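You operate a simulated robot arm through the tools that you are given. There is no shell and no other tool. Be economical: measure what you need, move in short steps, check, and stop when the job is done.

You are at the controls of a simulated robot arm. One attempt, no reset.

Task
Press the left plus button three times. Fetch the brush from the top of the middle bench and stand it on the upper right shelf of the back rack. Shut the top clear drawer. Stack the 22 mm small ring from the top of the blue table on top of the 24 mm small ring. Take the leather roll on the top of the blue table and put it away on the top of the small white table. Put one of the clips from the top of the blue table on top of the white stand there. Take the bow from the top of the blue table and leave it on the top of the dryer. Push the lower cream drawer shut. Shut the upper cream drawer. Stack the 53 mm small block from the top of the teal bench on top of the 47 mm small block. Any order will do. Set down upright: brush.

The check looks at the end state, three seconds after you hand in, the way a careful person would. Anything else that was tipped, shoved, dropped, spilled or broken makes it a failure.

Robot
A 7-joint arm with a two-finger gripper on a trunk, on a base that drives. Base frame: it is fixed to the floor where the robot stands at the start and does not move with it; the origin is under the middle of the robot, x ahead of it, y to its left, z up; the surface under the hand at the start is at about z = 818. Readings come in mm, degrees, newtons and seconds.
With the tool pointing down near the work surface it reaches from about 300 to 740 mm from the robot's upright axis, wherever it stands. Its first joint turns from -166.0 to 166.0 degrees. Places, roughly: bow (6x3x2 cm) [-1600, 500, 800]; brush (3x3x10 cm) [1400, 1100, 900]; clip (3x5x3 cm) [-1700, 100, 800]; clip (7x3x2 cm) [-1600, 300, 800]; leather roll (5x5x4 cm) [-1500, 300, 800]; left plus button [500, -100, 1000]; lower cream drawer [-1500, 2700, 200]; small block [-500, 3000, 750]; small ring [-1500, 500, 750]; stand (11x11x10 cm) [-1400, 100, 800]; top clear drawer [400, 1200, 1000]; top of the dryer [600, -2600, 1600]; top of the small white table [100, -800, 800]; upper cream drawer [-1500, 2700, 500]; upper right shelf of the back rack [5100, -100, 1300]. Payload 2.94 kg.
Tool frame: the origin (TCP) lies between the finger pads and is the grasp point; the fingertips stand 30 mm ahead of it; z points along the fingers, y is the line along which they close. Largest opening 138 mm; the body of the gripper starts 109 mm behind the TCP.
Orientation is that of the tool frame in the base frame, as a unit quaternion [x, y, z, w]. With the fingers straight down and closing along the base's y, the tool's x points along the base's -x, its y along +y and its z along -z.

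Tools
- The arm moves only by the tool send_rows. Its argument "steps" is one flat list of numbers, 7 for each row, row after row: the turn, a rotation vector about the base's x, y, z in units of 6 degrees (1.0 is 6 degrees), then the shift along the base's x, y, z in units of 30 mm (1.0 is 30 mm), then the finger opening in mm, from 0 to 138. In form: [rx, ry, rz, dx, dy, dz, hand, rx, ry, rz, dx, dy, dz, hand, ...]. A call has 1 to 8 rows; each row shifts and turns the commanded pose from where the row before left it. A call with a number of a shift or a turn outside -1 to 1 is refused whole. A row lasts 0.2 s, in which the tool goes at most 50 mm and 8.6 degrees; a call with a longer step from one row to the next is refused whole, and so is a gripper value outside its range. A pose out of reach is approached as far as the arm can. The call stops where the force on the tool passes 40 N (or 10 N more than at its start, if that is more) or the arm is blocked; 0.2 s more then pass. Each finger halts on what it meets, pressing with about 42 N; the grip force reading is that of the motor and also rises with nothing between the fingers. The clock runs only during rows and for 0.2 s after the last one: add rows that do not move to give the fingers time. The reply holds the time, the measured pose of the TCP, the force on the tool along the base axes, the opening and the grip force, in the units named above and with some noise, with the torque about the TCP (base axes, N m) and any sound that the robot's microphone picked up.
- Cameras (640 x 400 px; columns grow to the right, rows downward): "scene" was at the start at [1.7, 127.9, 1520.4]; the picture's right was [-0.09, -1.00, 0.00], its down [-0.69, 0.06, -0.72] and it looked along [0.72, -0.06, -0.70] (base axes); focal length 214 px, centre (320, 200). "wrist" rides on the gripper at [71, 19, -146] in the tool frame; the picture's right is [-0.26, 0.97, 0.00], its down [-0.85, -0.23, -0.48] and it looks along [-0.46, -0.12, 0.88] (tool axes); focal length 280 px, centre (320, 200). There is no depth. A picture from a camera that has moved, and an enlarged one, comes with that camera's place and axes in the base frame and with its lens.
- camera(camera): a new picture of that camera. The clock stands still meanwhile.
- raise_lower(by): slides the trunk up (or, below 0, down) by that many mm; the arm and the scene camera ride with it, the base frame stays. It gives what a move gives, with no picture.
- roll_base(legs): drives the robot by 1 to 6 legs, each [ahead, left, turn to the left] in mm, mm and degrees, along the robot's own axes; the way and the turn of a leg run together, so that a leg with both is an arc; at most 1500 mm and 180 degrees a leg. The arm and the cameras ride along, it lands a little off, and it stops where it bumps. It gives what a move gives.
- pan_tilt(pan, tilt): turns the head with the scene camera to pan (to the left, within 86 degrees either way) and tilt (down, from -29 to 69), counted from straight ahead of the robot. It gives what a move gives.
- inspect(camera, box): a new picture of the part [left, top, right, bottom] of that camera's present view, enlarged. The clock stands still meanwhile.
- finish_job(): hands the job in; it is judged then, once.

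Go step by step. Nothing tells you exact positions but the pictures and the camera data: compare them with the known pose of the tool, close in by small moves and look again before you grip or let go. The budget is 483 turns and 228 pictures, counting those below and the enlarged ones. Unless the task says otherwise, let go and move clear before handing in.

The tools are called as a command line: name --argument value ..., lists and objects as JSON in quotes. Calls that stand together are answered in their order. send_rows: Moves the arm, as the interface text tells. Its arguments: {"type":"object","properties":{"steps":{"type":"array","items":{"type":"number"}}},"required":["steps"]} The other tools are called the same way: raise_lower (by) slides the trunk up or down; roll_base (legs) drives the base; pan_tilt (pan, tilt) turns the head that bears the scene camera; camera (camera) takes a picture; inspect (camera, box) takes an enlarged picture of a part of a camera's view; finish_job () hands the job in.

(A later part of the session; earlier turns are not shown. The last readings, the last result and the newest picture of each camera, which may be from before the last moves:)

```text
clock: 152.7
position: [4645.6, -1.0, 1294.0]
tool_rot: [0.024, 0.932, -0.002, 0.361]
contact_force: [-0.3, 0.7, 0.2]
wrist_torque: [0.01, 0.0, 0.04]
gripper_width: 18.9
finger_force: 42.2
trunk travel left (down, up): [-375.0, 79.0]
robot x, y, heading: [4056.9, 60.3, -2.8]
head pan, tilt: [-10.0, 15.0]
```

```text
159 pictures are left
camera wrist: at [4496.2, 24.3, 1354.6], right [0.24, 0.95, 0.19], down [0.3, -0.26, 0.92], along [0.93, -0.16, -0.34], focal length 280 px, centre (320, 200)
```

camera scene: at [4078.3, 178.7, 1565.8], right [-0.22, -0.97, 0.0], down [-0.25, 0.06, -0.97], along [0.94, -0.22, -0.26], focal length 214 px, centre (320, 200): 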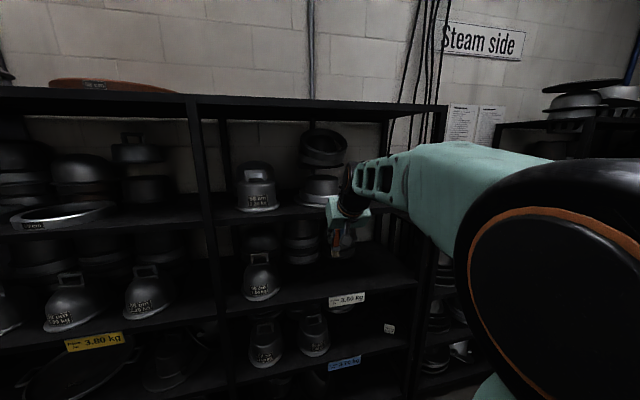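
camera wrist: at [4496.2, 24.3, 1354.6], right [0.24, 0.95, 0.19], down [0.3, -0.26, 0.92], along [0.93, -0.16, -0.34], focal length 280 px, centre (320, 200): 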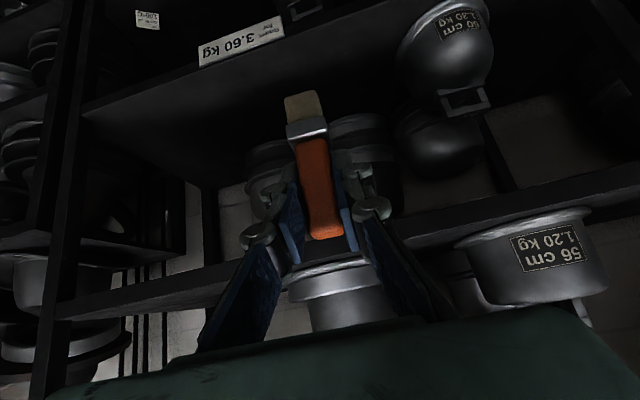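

The upper right shelf is the z≈1300 board under the top one (≈1690), with some free space on the right part. I raise the arm to look onto it.

raise_lower --by 75

send_rows --steps '[0, 0, 0, 0, 0, 1, 5, 0, 0, 0, 0, 0, 1, 5, 0, 0, 0, 0, 0, 1, 5]'

camera --camera "wrist"

camera --camera "scene"

```text
clock: 153.8
position: [4645.4, -0.2, 1369.5]
tool_rot: [0.023, 0.932, -0.002, 0.36]
contact_force: [-0.4, 1.0, -0.4]
wrist_torque: [0.01, 0.01, -0.01]
gripper_width: 18.7
finger_force: 41.8
trunk travel left (down, up): [-450.0, 4.0]
robot x, y, heading: [4062.9, 57.9, -2.8]
head pan, tilt: [-10.0, 15.0]
```

```text
clock: 154.6
position: [4645.9, -0.5, 1461.8]
tool_rot: [0.022, 0.932, -0.002, 0.361]
contact_force: [0.0, -0.6, -1.4]
wrist_torque: [0.0, -0.02, 0.0]
gripper_width: 18.6
finger_force: 41.9
trunk travel left (down, up): [-450.0, 4.0]
robot x, y, heading: [4061.2, 62.0, -2.9]
head pan, tilt: [-10.0, 15.0]
```

```text
158 pictures are left
camera wrist: at [4497.3, 24.0, 1521.0], right [0.24, 0.95, 0.19], down [0.3, -0.26, 0.92], along [0.93, -0.16, -0.34], focal length 280 px, centre (320, 200)
```

wrist: 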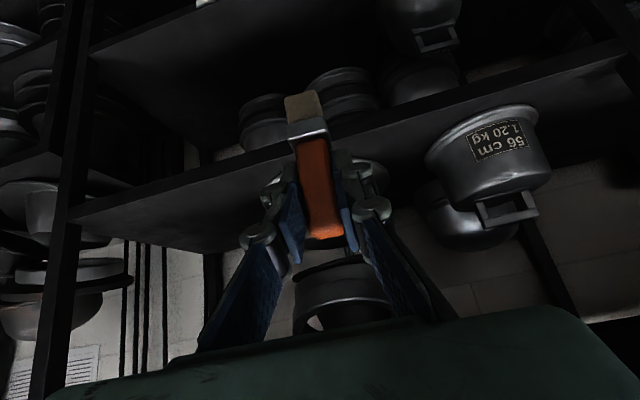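

```text
157 pictures are left
camera scene: at [4078.4, 178.8, 1640.8], right [-0.22, -0.97, 0.0], down [-0.25, 0.06, -0.97], along [0.94, -0.21, -0.26], focal length 214 px, centre (320, 200)
```

scene: 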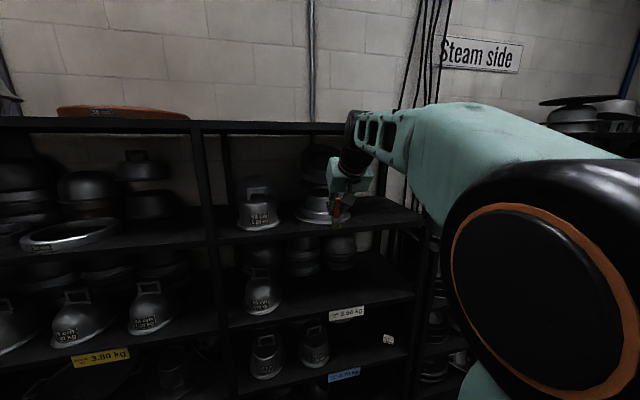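

inspect --camera "wrist" --box '[50, 60, 450, 310]'

inspect --camera "scene" --box '[200, 110, 450, 270]'

```text
1.60 times, centred on (250, 185) of wrist
camera zoom: at [4497.3, 24.0, 1521.0], right [0.24, 0.95, 0.19], down [0.3, -0.26, 0.92], along [0.93, -0.16, -0.34], focal length 449 px, centre (432, 224)
```

zoom: 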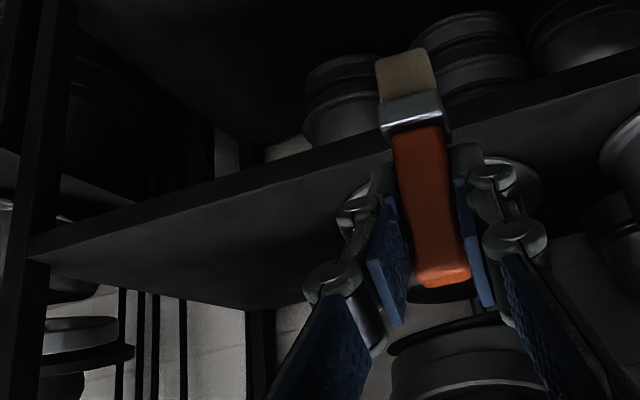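

```text
2.50 times, centred on (325, 190) of scene
camera zoom: at [4078.4, 178.8, 1640.8], right [-0.22, -0.97, 0.0], down [-0.25, 0.06, -0.97], along [0.94, -0.21, -0.26], focal length 536 px, centre (308, 225)
```

zoom: 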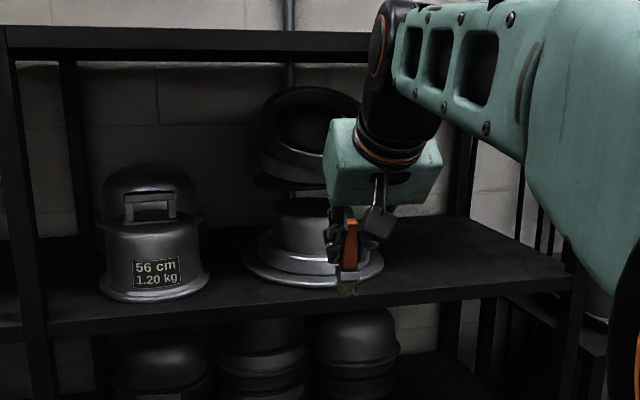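

The shelf's front edge is x≈4859, surface z≈1295, right corner y≈−482, and free space lies at y −220…−460. I move the base to stand in front of it.

roll_base --legs '[[0, 0, 2.8], [0, -330, 0], [170, 0, 0]]'

camera --camera "scene"

camera --camera "wrist"

```text
clock: 159.5
position: [4819.0, -300.5, 1459.7]
tool_rot: [-0.001, 0.933, 0.008, 0.361]
contact_force: [0.1, 0.6, -1.0]
wrist_torque: [0.0, 0.01, -0.02]
gripper_width: 18.8
finger_force: 41.8
trunk travel left (down, up): [-450.0, 4.0]
robot x, y, heading: [4227.6, -268.9, -0.0]
head pan, tilt: [-10.0, 15.0]
```

```text
154 pictures are left
camera scene: at [4242.7, -150.6, 1640.8], right [-0.17, -0.98, 0.0], down [-0.26, 0.04, -0.97], along [0.95, -0.17, -0.26], focal length 214 px, centre (320, 200)
```

scene: 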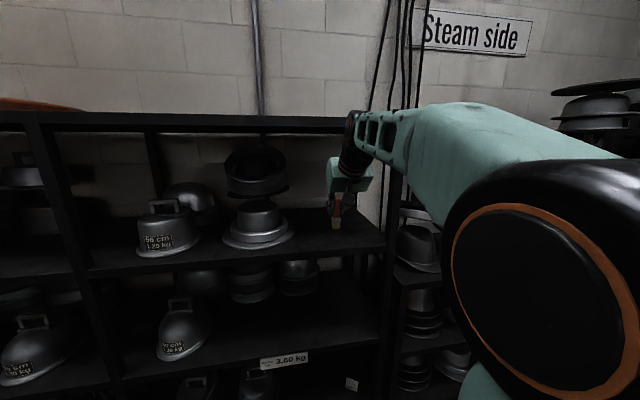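

```text
153 pictures are left
camera wrist: at [4668.8, -284.1, 1520.8], right [0.19, 0.96, 0.19], down [0.31, -0.24, 0.92], along [0.93, -0.11, -0.34], focal length 280 px, centre (320, 200)
```

wrist: 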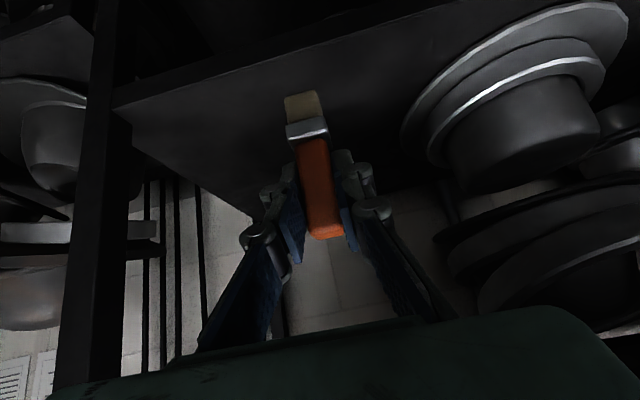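

Corner confirmed at [4854,−482]. I move in over the shelf, staying ~25 mm above it.

send_rows --steps '[0, 0, 0, 0.78, -0.13, 0, 5, 0, 0, 0, 0.78, -0.13, 0, 5, 0, 0, 0, 0.78, -0.13, -0.5, 5, 0, 0, 0, 0.78, -0.13, -0.7, 5, 0, 0, 0, 0.78, -0.13, -0.7, 5, 0, 0, 0, 0, 0, 0, 5]'

camera --camera "wrist"

inspect --camera "scene" --box '[200, 110, 450, 270]'

```text
clock: 160.9
position: [4932.4, -320.3, 1405.4]
tool_rot: [-0.001, 0.932, 0.007, 0.362]
contact_force: [0.0, 0.3, -0.5]
wrist_torque: [0.02, -0.01, -0.01]
gripper_width: 18.7
finger_force: 42.3
trunk travel left (down, up): [-450.0, 4.0]
robot x, y, heading: [4230.0, -269.1, -0.0]
head pan, tilt: [-10.0, 15.0]
```

```text
152 pictures are left
camera wrist: at [4782.8, -303.7, 1464.8], right [0.19, 0.96, 0.19], down [0.31, -0.24, 0.92], along [0.93, -0.11, -0.34], focal length 280 px, centre (320, 200)
```

wrist: 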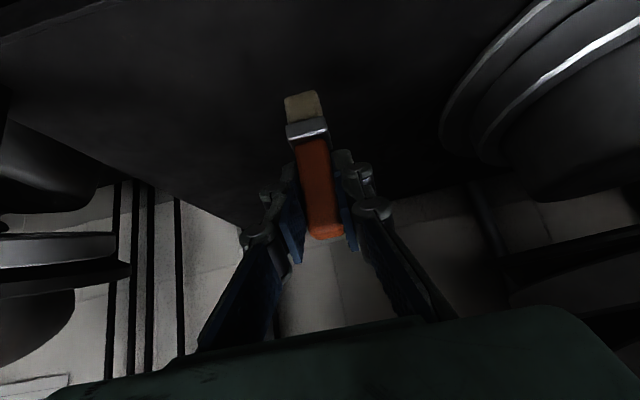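

```text
2.50 times, centred on (325, 190) of scene
camera zoom: at [4241.2, -150.5, 1640.9], right [-0.17, -0.98, 0.0], down [-0.25, 0.04, -0.97], along [0.95, -0.17, -0.26], focal length 536 px, centre (308, 225)
```

zoom: 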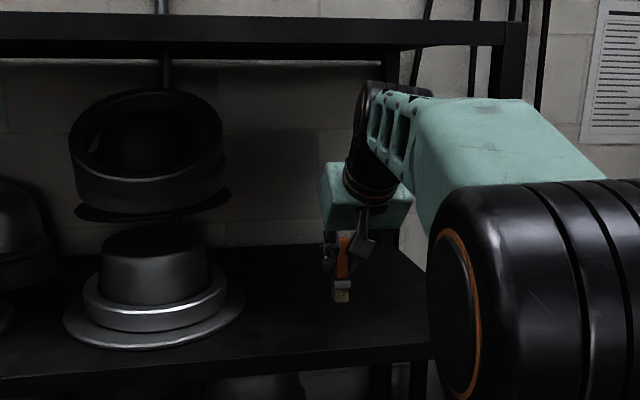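

Brush is vertical above the shelf. Descend slowly until contact.

send_rows --steps '[0, 0, 0, 0, 0, -0.3, 5, 0, 0, 0, 0, 0, -0.2, 5, 0, 0, 0, 0, 0, -0.1, 5, 0, 0, 0, 0, 0, -0.1, 5]'

send_rows --steps '[0, 0, 0, 0, 0, -0.06, 5, 0, 0, 0, 0, 0, -0.06, 5]'

inspect --camera "wrist" --box '[220, 60, 420, 185]'

```text
clock: 161.9
position: [4932.4, -320.5, 1384.5]
tool_rot: [0.0, 0.933, 0.007, 0.361]
contact_force: [-0.7, 0.7, -0.1]
wrist_torque: [0.04, -0.01, 0.0]
gripper_width: 18.9
finger_force: 41.7
trunk travel left (down, up): [-450.0, 4.0]
robot x, y, heading: [4231.4, -272.9, -0.2]
head pan, tilt: [-10.0, 15.0]
```

```text
clock: 162.5
position: [4934.6, -319.2, 1379.2]
tool_rot: [-0.001, 0.933, 0.008, 0.36]
contact_force: [-1.1, -0.1, -0.5]
wrist_torque: [0.02, -0.04, 0.01]
gripper_width: 18.9
finger_force: 41.8
trunk travel left (down, up): [-450.0, 4.0]
robot x, y, heading: [4230.1, -271.4, -0.1]
head pan, tilt: [-10.0, 15.0]
```

```text
3.20 times, centred on (320, 122) of wrist
camera zoom: at [4784.9, -302.8, 1439.6], right [0.19, 0.96, 0.19], down [0.31, -0.24, 0.92], along [0.93, -0.11, -0.34], focal length 897 px, centre (320, 448)
```

zoom: 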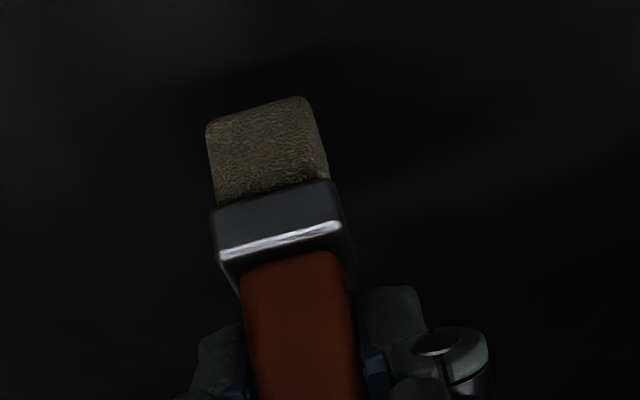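

send_rows --steps '[0, 0, 0, 0, 0, -0.06, 5, 0, 0, 0, 0, 0, -0.06, 5]'

send_rows --steps '[0, 0, 0, 0, 0, -0.06, 5, 0, 0, 0, 0, 0, -0.06, 5]'

```text
clock: 163.1
position: [4935.1, -318.3, 1377.0]
tool_rot: [-0.001, 0.932, 0.008, 0.361]
contact_force: [0.1, 0.3, -0.2]
wrist_torque: [0.02, 0.01, 0.02]
gripper_width: 18.9
finger_force: 42.4
trunk travel left (down, up): [-450.0, 4.0]
robot x, y, heading: [4228.5, -270.3, -0.2]
head pan, tilt: [-10.0, 15.0]
```

```text
clock: 163.7
position: [4935.0, -320.6, 1373.0]
tool_rot: [-0.001, 0.932, 0.007, 0.361]
contact_force: [1.0, -0.3, -1.0]
wrist_torque: [0.0, 0.01, -0.01]
gripper_width: 18.9
finger_force: 42.3
trunk travel left (down, up): [-450.0, 4.0]
robot x, y, heading: [4230.5, -271.9, 0.2]
head pan, tilt: [-10.0, 15.0]
```

send_rows --steps '[0, 0, 0, 0, 0, -0.06, 5, 0, 0, 0, 0, 0, -0.06, 5]'

send_rows --steps '[0, 0, 0, 0, 0, -0.06, 5, 0, 0, 0, 0, 0, -0.06, 5]'

```text
clock: 164.3
position: [4936.5, -318.3, 1368.4]
tool_rot: [0.0, 0.932, 0.006, 0.361]
contact_force: [0.1, -0.4, 0.5]
wrist_torque: [-0.02, -0.01, -0.02]
gripper_width: 18.9
finger_force: 42.1
trunk travel left (down, up): [-450.0, 4.0]
robot x, y, heading: [4229.1, -267.4, 0.1]
head pan, tilt: [-10.0, 15.0]
```

```text
clock: 164.9
position: [4935.5, -320.6, 1366.2]
tool_rot: [-0.001, 0.932, 0.007, 0.361]
contact_force: [-0.3, -0.2, 0.5]
wrist_torque: [0.0, -0.04, -0.01]
gripper_width: 18.5
finger_force: 41.8
trunk travel left (down, up): [-450.0, 4.0]
robot x, y, heading: [4230.0, -266.5, -0.2]
head pan, tilt: [-10.0, 15.0]
```

send_rows --steps '[0, 0, 0, 0, 0, -0.06, 5, 0, 0, 0, 0, 0, -0.06, 5]'

send_rows --steps '[0, 0, 0, 0, 0, -0.06, 5, 0, 0, 0, 0, 0, -0.06, 5]'

inspect --camera "scene" --box '[290, 190, 370, 240]'

```text
clock: 165.5
position: [4933.6, -320.9, 1366.0]
tool_rot: [-0.001, 0.931, 0.007, 0.364]
contact_force: [0.7, -0.7, 10.9]
wrist_torque: [-0.2, -0.07, 0.02]
gripper_width: 18.5
finger_force: 41.9
trunk travel left (down, up): [-450.0, 4.0]
robot x, y, heading: [4230.7, -269.6, 0.0]
head pan, tilt: [-10.0, 15.0]
```

```text
clock: 166.1
position: [4934.0, -319.9, 1365.8]
tool_rot: [0.0, 0.93, 0.006, 0.368]
contact_force: [5.5, -1.2, 28.0]
wrist_torque: [-0.22, -0.24, 0.03]
gripper_width: 18.9
finger_force: 42.1
trunk travel left (down, up): [-450.0, 4.0]
robot x, y, heading: [4229.6, -268.6, 0.1]
head pan, tilt: [-10.0, 15.0]
```

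```text
8.00 times, centred on (330, 215) of scene
camera zoom: at [4238.8, -150.6, 1641.2], right [-0.17, -0.98, 0.0], down [-0.25, 0.04, -0.97], along [0.95, -0.17, -0.26], focal length 1716 px, centre (240, 80)
```

zoom: 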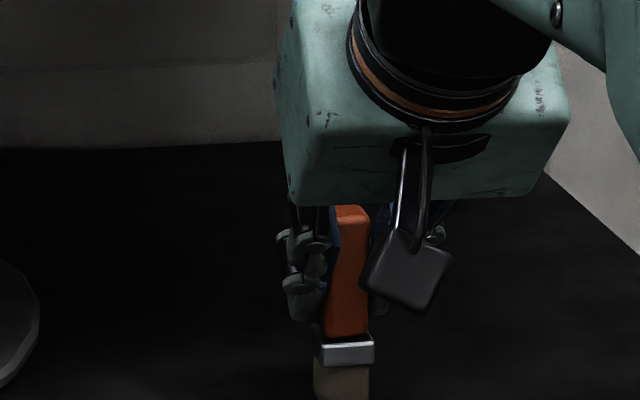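

Contact at TCP z≈1366. I relieve the push, then open.

send_rows --steps '[0, 0, 0, 0, 0, 0.1, 5, 0, 0, 0, 0, 0, 0.07, 5]'

```text
clock: 166.7
position: [4933.8, -319.6, 1364.8]
tool_rot: [0.0, 0.931, 0.007, 0.364]
contact_force: [6.3, -2.3, 18.0]
wrist_torque: [-0.26, -0.4, 0.04]
gripper_width: 18.9
finger_force: 41.9
trunk travel left (down, up): [-450.0, 4.0]
robot x, y, heading: [4227.9, -272.2, -0.2]
head pan, tilt: [-10.0, 15.0]
```

send_rows --steps '[0, 0, 0, 0, 0, 0.08, 5]'

inspect --camera "wrist" --box '[220, 60, 420, 185]'

```text
clock: 167.1
position: [4933.9, -320.1, 1365.8]
tool_rot: [-0.001, 0.933, 0.008, 0.36]
contact_force: [5.1, -2.8, 11.9]
wrist_torque: [-0.23, -0.37, -0.03]
gripper_width: 18.6
finger_force: 42.1
trunk travel left (down, up): [-450.0, 4.0]
robot x, y, heading: [4228.7, -269.4, -0.1]
head pan, tilt: [-10.0, 15.0]
```

```text
3.20 times, centred on (320, 122) of wrist
camera zoom: at [4783.5, -302.9, 1425.5], right [0.19, 0.96, 0.19], down [0.31, -0.24, 0.92], along [0.93, -0.11, -0.34], focal length 897 px, centre (320, 448)
```

zoom: 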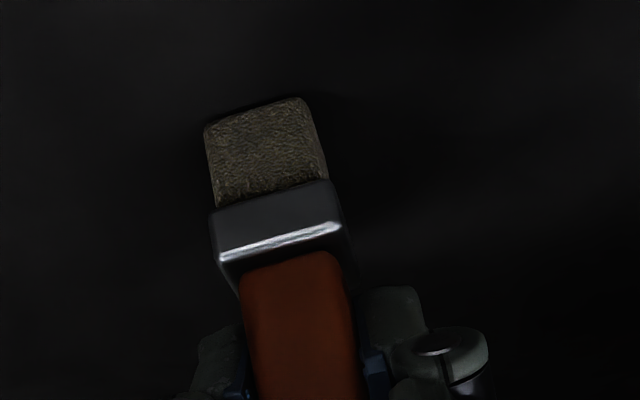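

send_rows --steps '[0, 0, 0, 0, 0, 0.07, 5, 0, 0, 0, 0, 0, 0, 5]'

```text
clock: 167.7
position: [4933.0, -319.8, 1365.3]
tool_rot: [0.0, 0.934, 0.008, 0.358]
contact_force: [-0.8, 0.7, 1.5]
wrist_torque: [-0.01, 0.01, -0.02]
gripper_width: 18.7
finger_force: 42.5
trunk travel left (down, up): [-450.0, 4.0]
robot x, y, heading: [4229.4, -270.5, 0.1]
head pan, tilt: [-10.0, 15.0]
```

Force is nearly zero and the brush stands on the shelf. Opening gently.

send_rows --steps '[0, 0, 0, 0, 0, 0, 22, 0, 0, 0, 0, 0, 0, 26, 0, 0, 0, 0, 0, 0, 36, 0, 0, 0, 0, 0, 0, 50, 0, 0, 0, 0, 0, 0, 60, 0, 0, 0, 0, 0, 0, 60]'

inspect --camera "wrist" --box '[220, 60, 420, 185]'

```text
clock: 169.1
position: [4934.4, -320.2, 1368.4]
tool_rot: [-0.001, 0.933, 0.007, 0.36]
contact_force: [-0.2, -0.1, 0.1]
wrist_torque: [0.01, 0.02, 0.03]
gripper_width: 60.2
finger_force: 0.0
trunk travel left (down, up): [-450.0, 4.0]
robot x, y, heading: [4228.8, -270.0, 0.2]
head pan, tilt: [-10.0, 15.0]
```

```text
3.20 times, centred on (320, 122) of wrist
camera zoom: at [4784.0, -303.5, 1428.1], right [0.19, 0.96, 0.19], down [0.31, -0.24, 0.92], along [0.93, -0.11, -0.34], focal length 897 px, centre (320, 448)
```

zoom: 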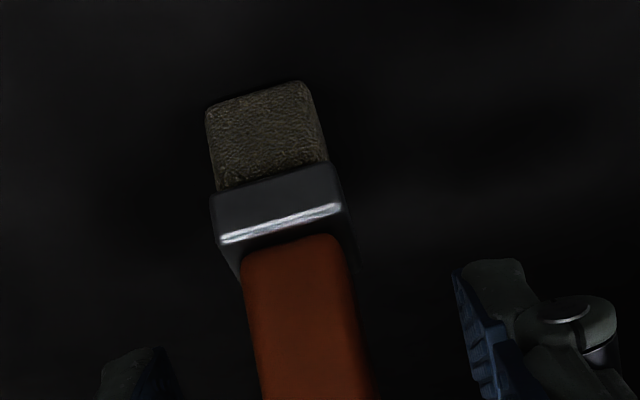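

The brush stands free. I withdraw along the tool axis.

send_rows --steps '[0, 0, 0, -0.5, 0, 0.5, 60, 0, 0, 0, -0.67, 0, 0.7, 60, 0, 0, 0, -0.67, 0, 0.7, 60, 0, 0, 0, -0.8, 0, 0.3, 60, 0, 0, 0, -1, 0, 0, 60, 0, 0, 0, -1, 0, 0, 60]'

camera --camera "wrist"

inspect --camera "scene" --box '[240, 150, 400, 250]'

```text
clock: 170.5
position: [4792.6, -319.9, 1433.5]
tool_rot: [0.0, 0.933, 0.006, 0.361]
contact_force: [0.1, 0.0, 0.2]
wrist_torque: [-0.02, -0.01, 0.04]
gripper_width: 59.9
finger_force: 0.0
trunk travel left (down, up): [-450.0, 4.0]
robot x, y, heading: [4230.6, -269.8, -0.1]
head pan, tilt: [-10.0, 15.0]
```

```text
146 pictures are left
camera wrist: at [4643.4, -303.1, 1493.3], right [0.19, 0.96, 0.19], down [0.31, -0.24, 0.92], along [0.93, -0.11, -0.34], focal length 280 px, centre (320, 200)
```

wrist: 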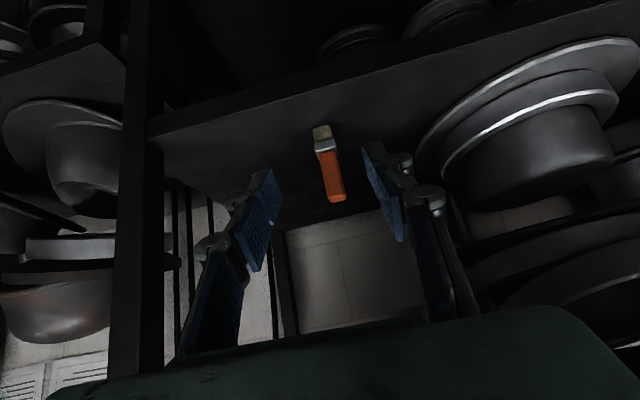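

```text
4.00 times, centred on (320, 200) of scene
camera zoom: at [4240.5, -150.6, 1640.9], right [-0.17, -0.98, 0.0], down [-0.25, 0.04, -0.97], along [0.95, -0.17, -0.26], focal length 858 px, centre (320, 200)
```

zoom: 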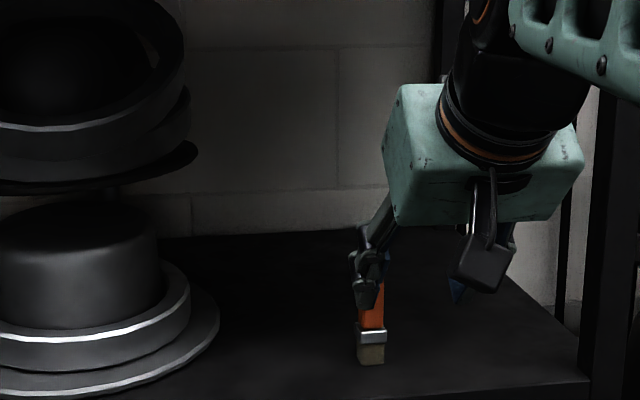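

The brush stands upright. I lower the trunk back, and retrace left along the rack.

roll_base --legs '[[-150, 0, 0], [0, 1350, 0]]'

raise_lower --by -75

```text
clock: 183.8
position: [4643.5, 1060.5, 1432.2]
tool_rot: [-0.002, 0.932, 0.007, 0.361]
contact_force: [0.2, 0.0, 0.9]
wrist_torque: [-0.02, -0.01, -0.01]
gripper_width: 60.0
finger_force: 0.1
trunk travel left (down, up): [-450.0, 4.0]
robot x, y, heading: [4075.9, 1107.2, 0.7]
head pan, tilt: [-10.0, 15.0]
```

```text
clock: 184.9
position: [4643.3, 1060.3, 1358.9]
tool_rot: [-0.003, 0.933, 0.008, 0.361]
contact_force: [0.1, 0.1, 0.3]
wrist_torque: [-0.01, 0.01, -0.04]
gripper_width: 60.2
finger_force: 0.0
trunk travel left (down, up): [-375.0, 79.0]
robot x, y, heading: [4076.5, 1108.2, 0.3]
head pan, tilt: [-10.0, 15.0]
```

roll_base --legs '[[0, 0, -0.6], [0, 1420, 0]]'

```text
clock: 198.0
position: [4658.1, 2487.4, 1358.4]
tool_rot: [0.006, 0.933, 0.004, 0.361]
contact_force: [0.5, 0.6, 0.6]
wrist_torque: [-0.01, -0.02, 0.0]
gripper_width: 59.9
finger_force: 0.0
trunk travel left (down, up): [-375.0, 79.0]
robot x, y, heading: [4094.6, 2544.6, -1.1]
head pan, tilt: [-10.0, 15.0]
```

roll_base --legs '[[0, 0, 1.0], [-1400, 0, 0]]'

```text
clock: 205.3
position: [3255.6, 2495.0, 1358.7]
tool_rot: [-0.003, 0.933, 0.009, 0.361]
contact_force: [1.1, 0.6, 0.4]
wrist_torque: [-0.04, -0.02, 0.0]
gripper_width: 60.2
finger_force: 0.1
trunk travel left (down, up): [-375.0, 79.0]
robot x, y, heading: [2692.7, 2541.1, 0.6]
head pan, tilt: [-10.0, 15.0]
```

roll_base --legs '[[0, 0, -0.4], [-1400, -20, 0]]'

```text
clock: 212.6
position: [1865.9, 2466.7, 1357.3]
tool_rot: [-0.01, 0.933, 0.011, 0.361]
contact_force: [-0.1, -0.4, 0.5]
wrist_torque: [-0.05, 0.02, 0.02]
gripper_width: 60.0
finger_force: 0.0
trunk travel left (down, up): [-375.0, 79.0]
robot x, y, heading: [1298.9, 2506.1, 0.9]
head pan, tilt: [-10.0, 15.0]
```

roll_base --legs '[[0, 0, -0.9], [-1450, -250, 0], [0, 0, 90]]'

send_rows --steps '[-0.9, 0, 0, 0, 0, 0, 60, -0.9, 0, 0, 0, 0, 0, 60, -0.9, 0, 0, 0, -0.3, 0, 60, -0.9, 0, 0, 0, -0.3, 0, 60, -0.9, 0, 0, 0, -0.3, 0, 60, -0.9, 0, 0, 0, -0.3, 0, 60, -0.9, 0, 0, 0, -0.3, 0, 60, -0.8, 0, 0, 0, -0.3, 0, 60]'

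pan_tilt --pan 20 --tilt 35

camera --camera "scene"

```text
clock: 224.3
position: [-183.5, 2785.0, 1357.2]
tool_rot: [0.677, -0.641, -0.267, -0.243]
contact_force: [0.1, 0.1, 0.4]
wrist_torque: [0.01, -0.01, 0.0]
gripper_width: 60.2
finger_force: 0.1
trunk travel left (down, up): [-375.0, 79.0]
robot x, y, heading: [-205.7, 2218.0, 93.1]
head pan, tilt: [-10.0, 15.0]
```

```text
clock: 226.1
position: [-184.4, 2730.9, 1358.7]
tool_rot: [0.719, -0.694, -0.015, 0.021]
contact_force: [0.3, -0.1, 0.3]
wrist_torque: [0.0, 0.0, 0.01]
gripper_width: 60.2
finger_force: 0.1
trunk travel left (down, up): [-375.0, 79.0]
robot x, y, heading: [-205.3, 2217.7, 93.2]
head pan, tilt: [-10.0, 15.0]
```

```text
clock: 227.1
position: [-184.2, 2732.5, 1358.1]
tool_rot: [0.719, -0.694, -0.016, 0.019]
contact_force: [-0.5, 0.1, -1.0]
wrist_torque: [0.0, -0.02, -0.01]
gripper_width: 60.1
finger_force: 0.1
trunk travel left (down, up): [-375.0, 79.0]
robot x, y, heading: [-203.3, 2221.1, 92.8]
head pan, tilt: [20.0, 35.0]
```

```text
144 pictures are left
camera scene: at [-368.4, 2212.3, 1533.9], right [0.92, 0.39, 0.0], down [0.22, -0.53, -0.82], along [-0.32, 0.75, -0.57], focal length 214 px, centre (320, 200)
```

scene: 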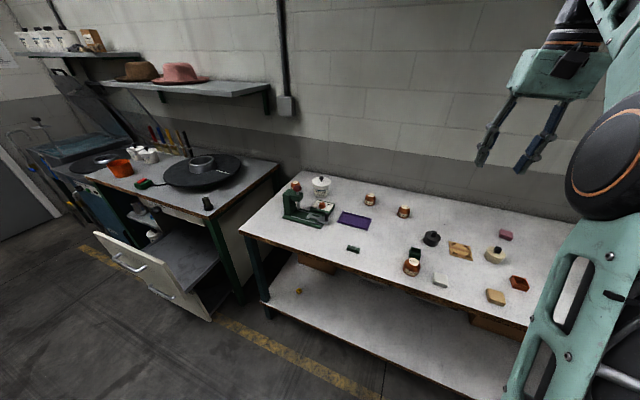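

I see the teal bench with small blocks and, left, the desk with two open cream drawers. Zooming on the blocks.

inspect --camera "scene" --box '[390, 220, 550, 320]'

inspect --camera "scene" --box '[260, 160, 420, 260]'

camera --camera "wrist"

```text
4.00 times, centred on (470, 270) of scene
camera zoom: at [-368.4, 2212.3, 1533.9], right [0.92, 0.39, 0.0], down [0.22, -0.53, -0.82], along [-0.32, 0.75, -0.57], focal length 858 px, centre (-280, -80)
```

zoom: 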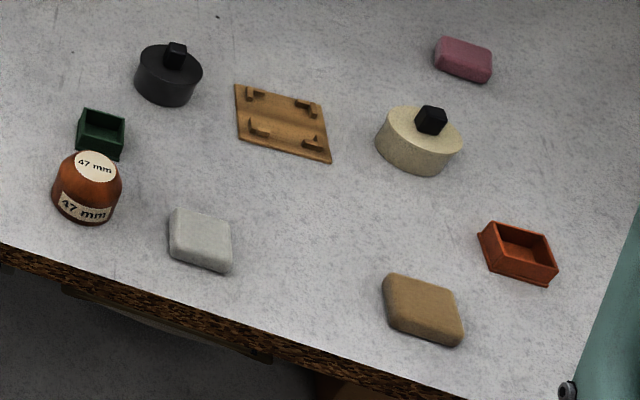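

```text
4.00 times, centred on (340, 210) of scene
camera zoom: at [-368.4, 2212.3, 1533.9], right [0.92, 0.39, 0.0], down [0.22, -0.53, -0.82], along [-0.32, 0.75, -0.57], focal length 858 px, centre (240, 160)
```

zoom: 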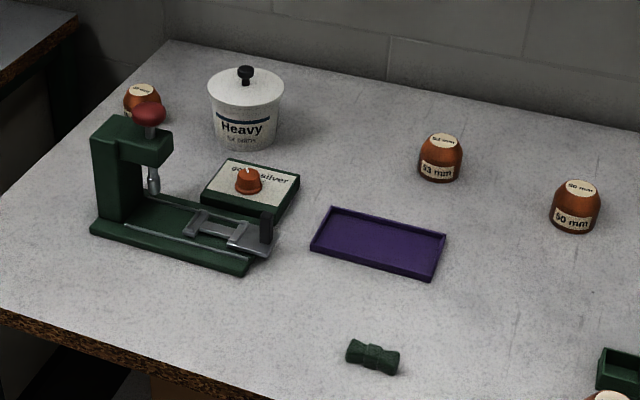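

```text
141 pictures are left
camera wrist: at [-192.2, 2660.0, 1505.4], right [-0.97, 0.23, 0.05], down [0.22, 0.86, 0.46], along [0.06, 0.46, -0.89], focal length 280 px, centre (320, 200)
```

wrist: 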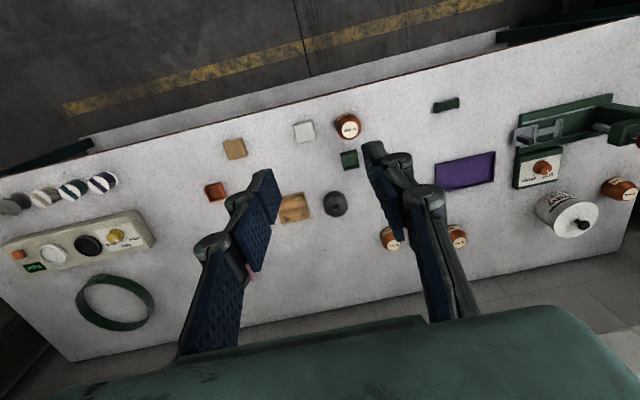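

inspect --camera "scene" --box '[355, 185, 415, 222]'

inspect --camera "scene" --box '[275, 170, 335, 207]'

inspect --camera "scene" --box '[390, 245, 434, 281]'

```text
10.67 times, centred on (385, 204) of scene
camera zoom: at [-368.4, 2212.3, 1533.9], right [0.92, 0.39, 0.0], down [0.22, -0.53, -0.82], along [-0.32, 0.75, -0.57], focal length 2288 px, centre (-373, 163)
```

zoom: 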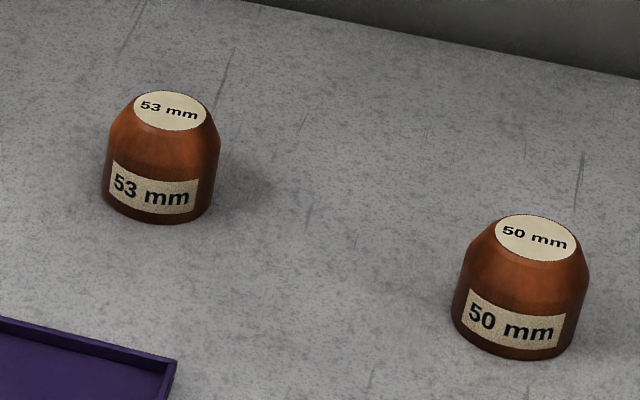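

```text
10.67 times, centred on (305, 188) of scene
camera zoom: at [-368.4, 2212.3, 1533.9], right [0.92, 0.39, 0.0], down [0.22, -0.53, -0.82], along [-0.32, 0.75, -0.57], focal length 2288 px, centre (480, 323)
```

zoom: 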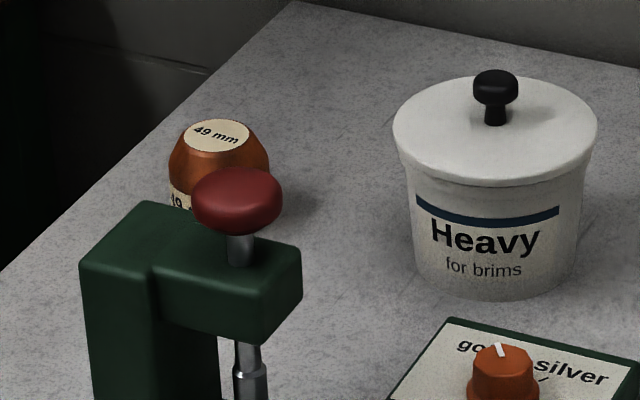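

```text
11.11 times, centred on (412, 263) of scene
camera zoom: at [-368.4, 2212.3, 1533.9], right [0.92, 0.39, 0.0], down [0.22, -0.53, -0.82], along [-0.32, 0.75, -0.57], focal length 2383 px, centre (-702, -500)
```

zoom: 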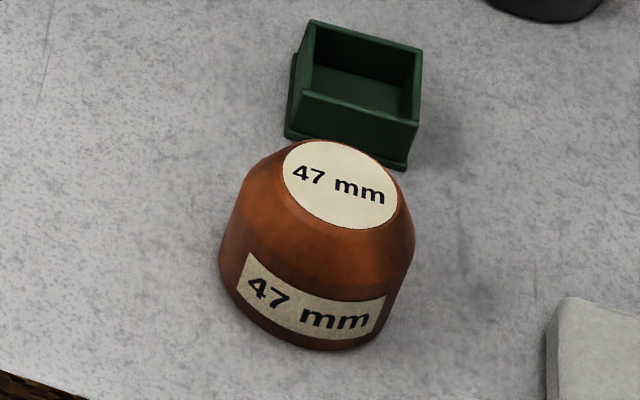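

The bench top is at z≈849; the 47 mm block is at about [−252,2812] and the 53 mm at about [−485,3180]. I position the base closer, in front of the 53 mm block.

roll_base --legs '[[0, 0, -3], [0, 250, 0], [200, 0, 0]]'

camera --camera "scene"

camera --camera "wrist"

```text
clock: 231.5
position: [-399.3, 2931.9, 1359.4]
tool_rot: [-0.695, 0.718, 0.017, -0.019]
contact_force: [-0.3, 0.5, -0.9]
wrist_torque: [-0.04, -0.01, 0.02]
gripper_width: 59.9
finger_force: 0.1
trunk travel left (down, up): [-375.0, 79.0]
robot x, y, heading: [-454.5, 2417.2, 89.4]
head pan, tilt: [20.0, 35.0]
```

```text
137 pictures are left
camera scene: at [-617.7, 2426.6, 1533.8], right [0.94, 0.33, 0.0], down [0.19, -0.54, -0.82], along [-0.27, 0.77, -0.57], focal length 214 px, centre (320, 200)
```

scene: 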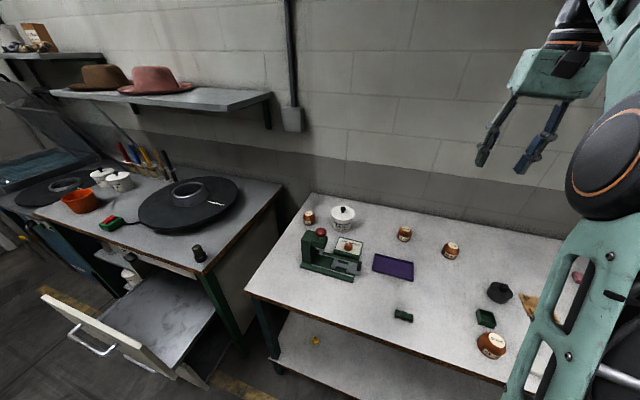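

```text
136 pictures are left
camera wrist: at [-412.0, 2861.7, 1505.1], right [-0.96, 0.29, 0.05], down [0.28, 0.84, 0.46], along [0.09, 0.45, -0.89], focal length 280 px, centre (320, 200)
```

wrist: 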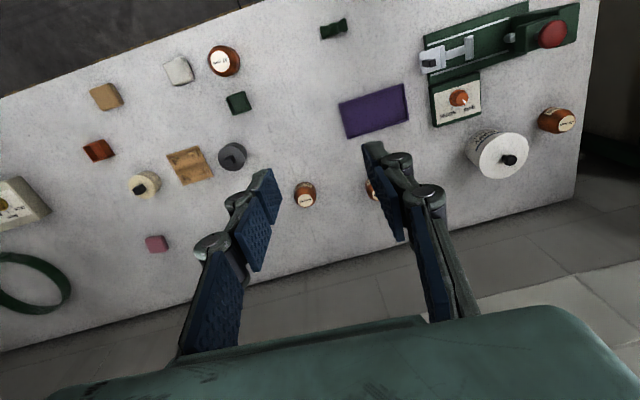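

I move 30 mm closer, straighten the tool, and hover over the 53 mm block.

roll_base --legs '[[32, 0, 0.5]]'

send_rows --steps '[0, -0.49, 0, -0.6, 0.95, -0.9, 110, 0, 0, 0, -0.6, 0.95, -0.9, 110, 0, 0, 0, -0.6, 0.95, -0.9, 110, 0, 0, 0, -0.5, 0.95, -0.9, 110, 0, 0, 0, -0.5, 0.95, -0.9, 110, 0, 0, 0, -0.5, 0.95, -0.9, 110, 0, 0, 0, 0, 0.95, -0.9, 110, 0, 0, 0, 0, 0.85, -0.9, 110]'

camera --camera "wrist"

camera --camera "scene"

```text
clock: 232.3
position: [-402.6, 2965.5, 1358.9]
tool_rot: [-0.698, 0.716, 0.016, -0.02]
contact_force: [0.8, 0.0, 0.6]
wrist_torque: [-0.05, 0.02, 0.0]
gripper_width: 60.2
finger_force: 0.0
trunk travel left (down, up): [-375.0, 79.0]
robot x, y, heading: [-451.1, 2458.2, 90.0]
head pan, tilt: [20.0, 35.0]
```

```text
clock: 234.2
position: [-502.1, 3139.8, 1152.1]
tool_rot: [-0.699, 0.715, 0.0, -0.001]
contact_force: [0.1, -0.1, 0.7]
wrist_torque: [-0.02, 0.01, -0.01]
gripper_width: 109.9
finger_force: 0.0
out of reach, approached as far as the arm can: row 6, 7, 8
trunk travel left (down, up): [-375.0, 79.0]
robot x, y, heading: [-451.2, 2452.6, 90.0]
head pan, tilt: [20.0, 35.0]
```

```text
135 pictures are left
camera wrist: at [-522.1, 3068.7, 1299.2], right [-0.96, 0.28, 0.0], down [0.25, 0.84, 0.47], along [0.14, 0.45, -0.88], focal length 280 px, centre (320, 200)
```

wrist: 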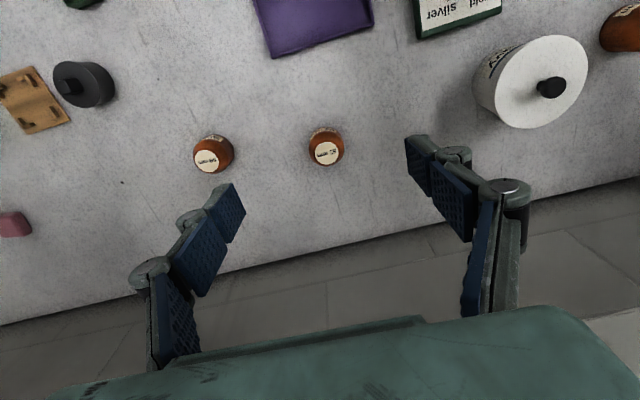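

```text
134 pictures are left
camera scene: at [-617.5, 2455.8, 1533.8], right [0.94, 0.34, 0.0], down [0.19, -0.54, -0.82], along [-0.28, 0.77, -0.57], focal length 214 px, centre (320, 200)
```

scene: 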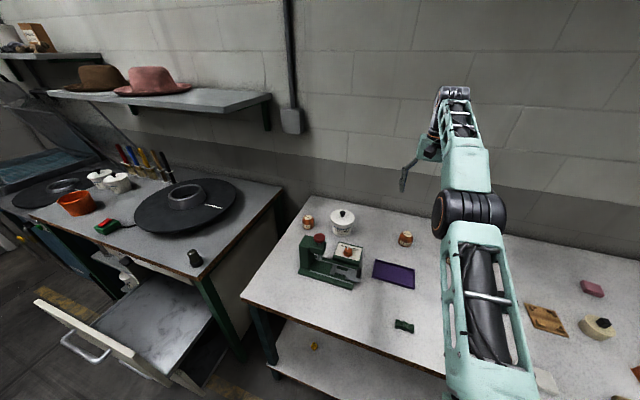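

The high pose limits reach. I lower the trunk 120 mm, then tilt the tool 12° forward as I extend.

raise_lower --by -120

send_rows --steps '[0.7, 0, 0, 0.1, 0.4, 0, 110, 0.7, 0, 0, 0.1, 0.4, 0, 110, 0.6, 0, 0, 0.1, 0.4, 0, 110, 0, 0, 0, 0.1, 0.6, -0.3, 110, 0, 0, 0, 0, 0.2, -0.3, 110]'

camera --camera "wrist"

```text
clock: 235.7
position: [-501.4, 3139.8, 1033.9]
tool_rot: [-0.699, 0.715, 0.0, 0.0]
contact_force: [-0.2, 0.2, -0.8]
wrist_torque: [0.0, 0.02, -0.02]
gripper_width: 110.1
finger_force: 0.0
trunk travel left (down, up): [-255.0, 199.0]
robot x, y, heading: [-453.5, 2451.0, 90.1]
head pan, tilt: [20.0, 35.0]
```

```text
clock: 236.8
position: [-489.6, 3199.2, 1014.3]
tool_rot: [-0.695, 0.712, 0.074, 0.074]
contact_force: [-0.2, 0.7, 1.2]
wrist_torque: [-0.01, 0.05, -0.02]
gripper_width: 109.8
finger_force: 0.0
trunk travel left (down, up): [-255.0, 199.0]
robot x, y, heading: [-451.3, 2453.3, 89.7]
head pan, tilt: [20.0, 35.0]
```

```text
133 pictures are left
camera wrist: at [-510.4, 3100.0, 1142.7], right [-0.96, 0.28, 0.06], down [0.25, 0.73, 0.64], along [0.14, 0.63, -0.77], focal length 280 px, centre (320, 200)
```

wrist: 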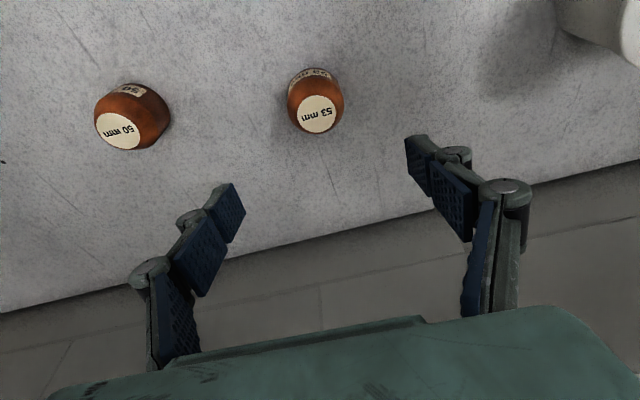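

Block at [−491,3200], right under the TCP. Descending vertically.

send_rows --steps '[0, 0, 0, 0, 0, -1, 110, 0, 0, 0, 0, 0, -1, 110, 0, 0, 0, 0, 0, -1, 110, 0, 0, 0, 0, 0, -0.6, 110, 0, 0, 0, 0, 0, 0, 110]'

camera --camera "wrist"

```text
clock: 238.1
position: [-488.3, 3200.5, 906.3]
tool_rot: [-0.695, 0.712, 0.073, 0.074]
contact_force: [1.0, -0.5, -0.1]
wrist_torque: [-0.04, 0.02, -0.01]
gripper_width: 109.8
finger_force: 0.1
trunk travel left (down, up): [-255.0, 199.0]
robot x, y, heading: [-453.4, 2453.7, 89.6]
head pan, tilt: [20.0, 35.0]
```

```text
132 pictures are left
camera wrist: at [-508.5, 3100.9, 1034.8], right [-0.96, 0.28, 0.06], down [0.25, 0.73, 0.64], along [0.14, 0.63, -0.77], focal length 280 px, centre (320, 200)
```

wrist: 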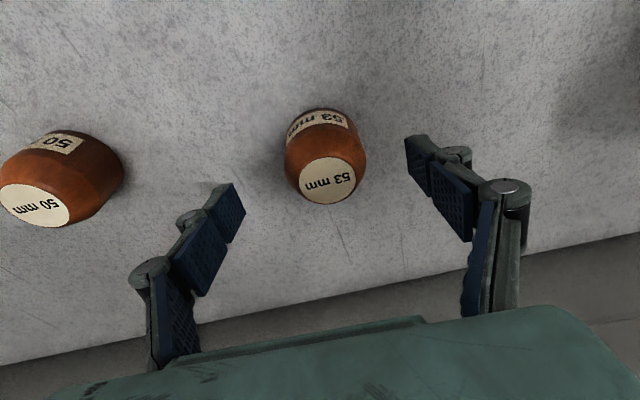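

Block top is at about 889 (height ~40, diameter 53). I go down to TCP 884 and close.

send_rows --steps '[0, 0, 0, -0.07, 0.07, -0.4, 110, 0, 0, 0, 0, 0, -0.33, 110, 0, 0, 0, 0, 0, 0, 70, 0, 0, 0, 0, 0, 0, 70]'

inspect --camera "wrist" --box '[160, 80, 480, 280]'

```text
clock: 239.1
position: [-491.2, 3202.6, 885.5]
tool_rot: [-0.695, 0.711, 0.073, 0.073]
contact_force: [0.7, -0.6, 1.1]
wrist_torque: [0.02, -0.03, 0.01]
gripper_width: 69.8
finger_force: 0.0
trunk travel left (down, up): [-255.0, 199.0]
robot x, y, heading: [-451.6, 2452.8, 89.8]
head pan, tilt: [20.0, 35.0]
```

```text
2.00 times, centred on (320, 180) of wrist
camera zoom: at [-511.6, 3102.7, 1012.7], right [-0.96, 0.28, 0.06], down [0.25, 0.73, 0.64], along [0.14, 0.63, -0.77], focal length 561 px, centre (320, 240)
```

zoom: 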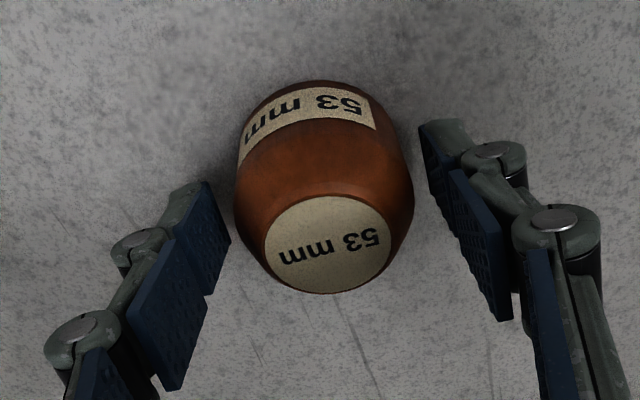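

send_rows --steps '[0, 0, 0, 0, 0, 0, 58, 0, 0, 0, 0, 0, 0, 45, 0, 0, 0, 0, 0, 0, 40, 0, 0, 0, 0, 0, 0, 40]'

inspect --camera "wrist" --box '[160, 80, 480, 280]'

```text
clock: 240.1
position: [-491.7, 3202.9, 886.1]
tool_rot: [-0.696, 0.711, 0.074, 0.072]
contact_force: [-0.8, -0.4, 1.0]
wrist_torque: [0.04, 0.08, -0.03]
gripper_width: 54.4
finger_force: 42.2
trunk travel left (down, up): [-255.0, 199.0]
robot x, y, heading: [-448.3, 2452.3, 89.9]
head pan, tilt: [20.0, 35.0]
```

```text
2.00 times, centred on (320, 180) of wrist
camera zoom: at [-511.7, 3102.7, 1012.9], right [-0.96, 0.28, 0.06], down [0.25, 0.73, 0.64], along [0.14, 0.63, -0.77], focal length 561 px, centre (320, 240)
```

zoom: 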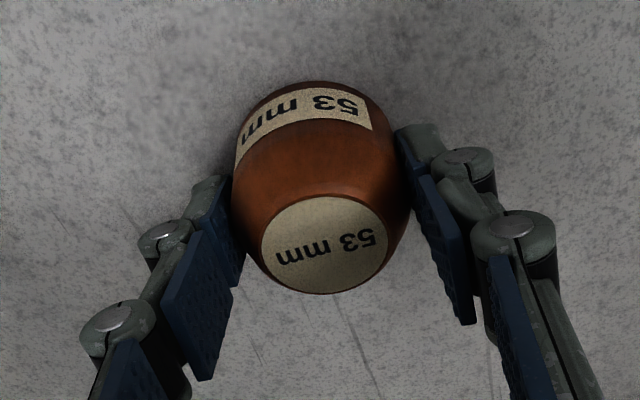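

Gripped. Lift 110 mm and carry toward the 47 mm block.

send_rows --steps '[0, 0, 0, 0, 0, 0.4, 40, 0, 0, 0, 0, 0, 1, 40, 0, 0, 0, 0, -0.2, 1, 40, 0, 0, 0, 0.2, -0.5, 1, 40, 0, 0, 0, 0.5, -0.9, 0.6, 40, 0, 0, 0, 0.7, -1, 0, 40, 0, 0, 0, 0.7, -1, 0, 40, 0, 0, 0, 0.7, -1, 0, 40]'

send_rows --steps '[0, 0, 0, 0.7, -1, 0, 40, 0, 0, 0, 0.7, -1, 0, 40, 0, 0, 0, 0.7, -1, 0, 40, 0, 0, 0, 0.7, -1, 0, 40, 0, 0, 0, 0.7, -1, 0, 40, 0, 0, 0, 0.7, -1, 0, 40, 0, 0, 0, 0.5, -0.5, 0, 40]'

camera --camera "wrist"

camera --camera "scene"

```text
clock: 241.8
position: [-406.2, 3066.5, 1008.4]
tool_rot: [-0.695, 0.712, 0.074, 0.073]
contact_force: [-0.8, 1.2, -1.5]
wrist_torque: [0.0, -0.02, 0.02]
gripper_width: 54.3
finger_force: 42.6
trunk travel left (down, up): [-255.0, 199.0]
robot x, y, heading: [-451.8, 2454.5, 89.6]
head pan, tilt: [20.0, 35.0]
```

```text
clock: 243.4
position: [-267.7, 2869.8, 1006.1]
tool_rot: [-0.695, 0.711, 0.074, 0.073]
contact_force: [-0.5, 0.5, -0.7]
wrist_torque: [-0.02, 0.02, 0.0]
gripper_width: 54.7
finger_force: 42.0
trunk travel left (down, up): [-255.0, 199.0]
robot x, y, heading: [-453.7, 2454.9, 90.0]
head pan, tilt: [20.0, 35.0]
```

```text
129 pictures are left
camera wrist: at [-288.2, 2768.8, 1133.8], right [-0.96, 0.28, 0.06], down [0.25, 0.73, 0.64], along [0.14, 0.63, -0.77], focal length 280 px, centre (320, 200)
```

wrist: 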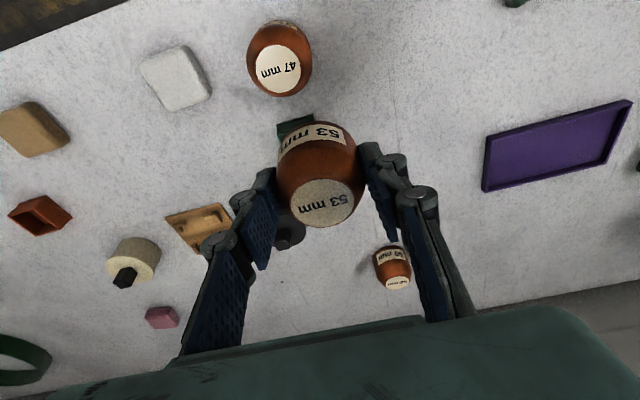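

```text
128 pictures are left
camera scene: at [-617.4, 2456.0, 1413.9], right [0.94, 0.34, 0.0], down [0.19, -0.54, -0.82], along [-0.28, 0.77, -0.57], focal length 214 px, centre (320, 200)
```

scene: 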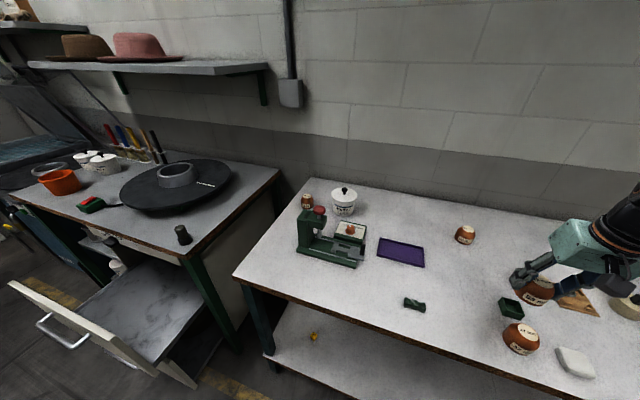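

inspect --camera "wrist" --box '[230, 10, 370, 98]'

inspect --camera "scene" --box '[480, 270, 600, 370]'

```text
4.55 times, centred on (300, 54) of wrist
camera zoom: at [-288.2, 2768.8, 1133.8], right [-0.96, 0.28, 0.06], down [0.25, 0.73, 0.64], along [0.14, 0.63, -0.77], focal length 1274 px, centre (411, 864)
```

zoom: 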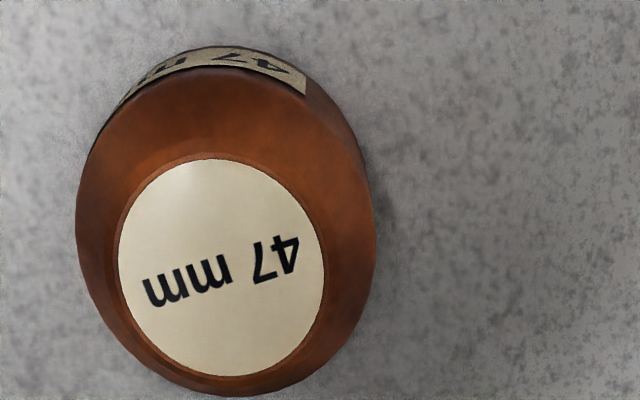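

```text
4.00 times, centred on (540, 320) of scene
camera zoom: at [-617.4, 2456.0, 1413.9], right [0.94, 0.34, 0.0], down [0.19, -0.54, -0.82], along [-0.28, 0.77, -0.57], focal length 858 px, centre (-560, -280)
```

zoom: 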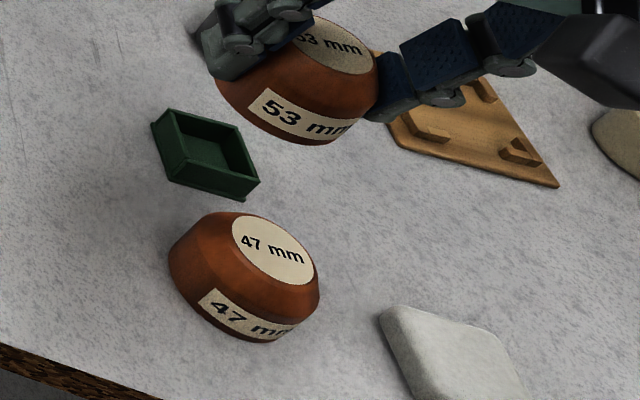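

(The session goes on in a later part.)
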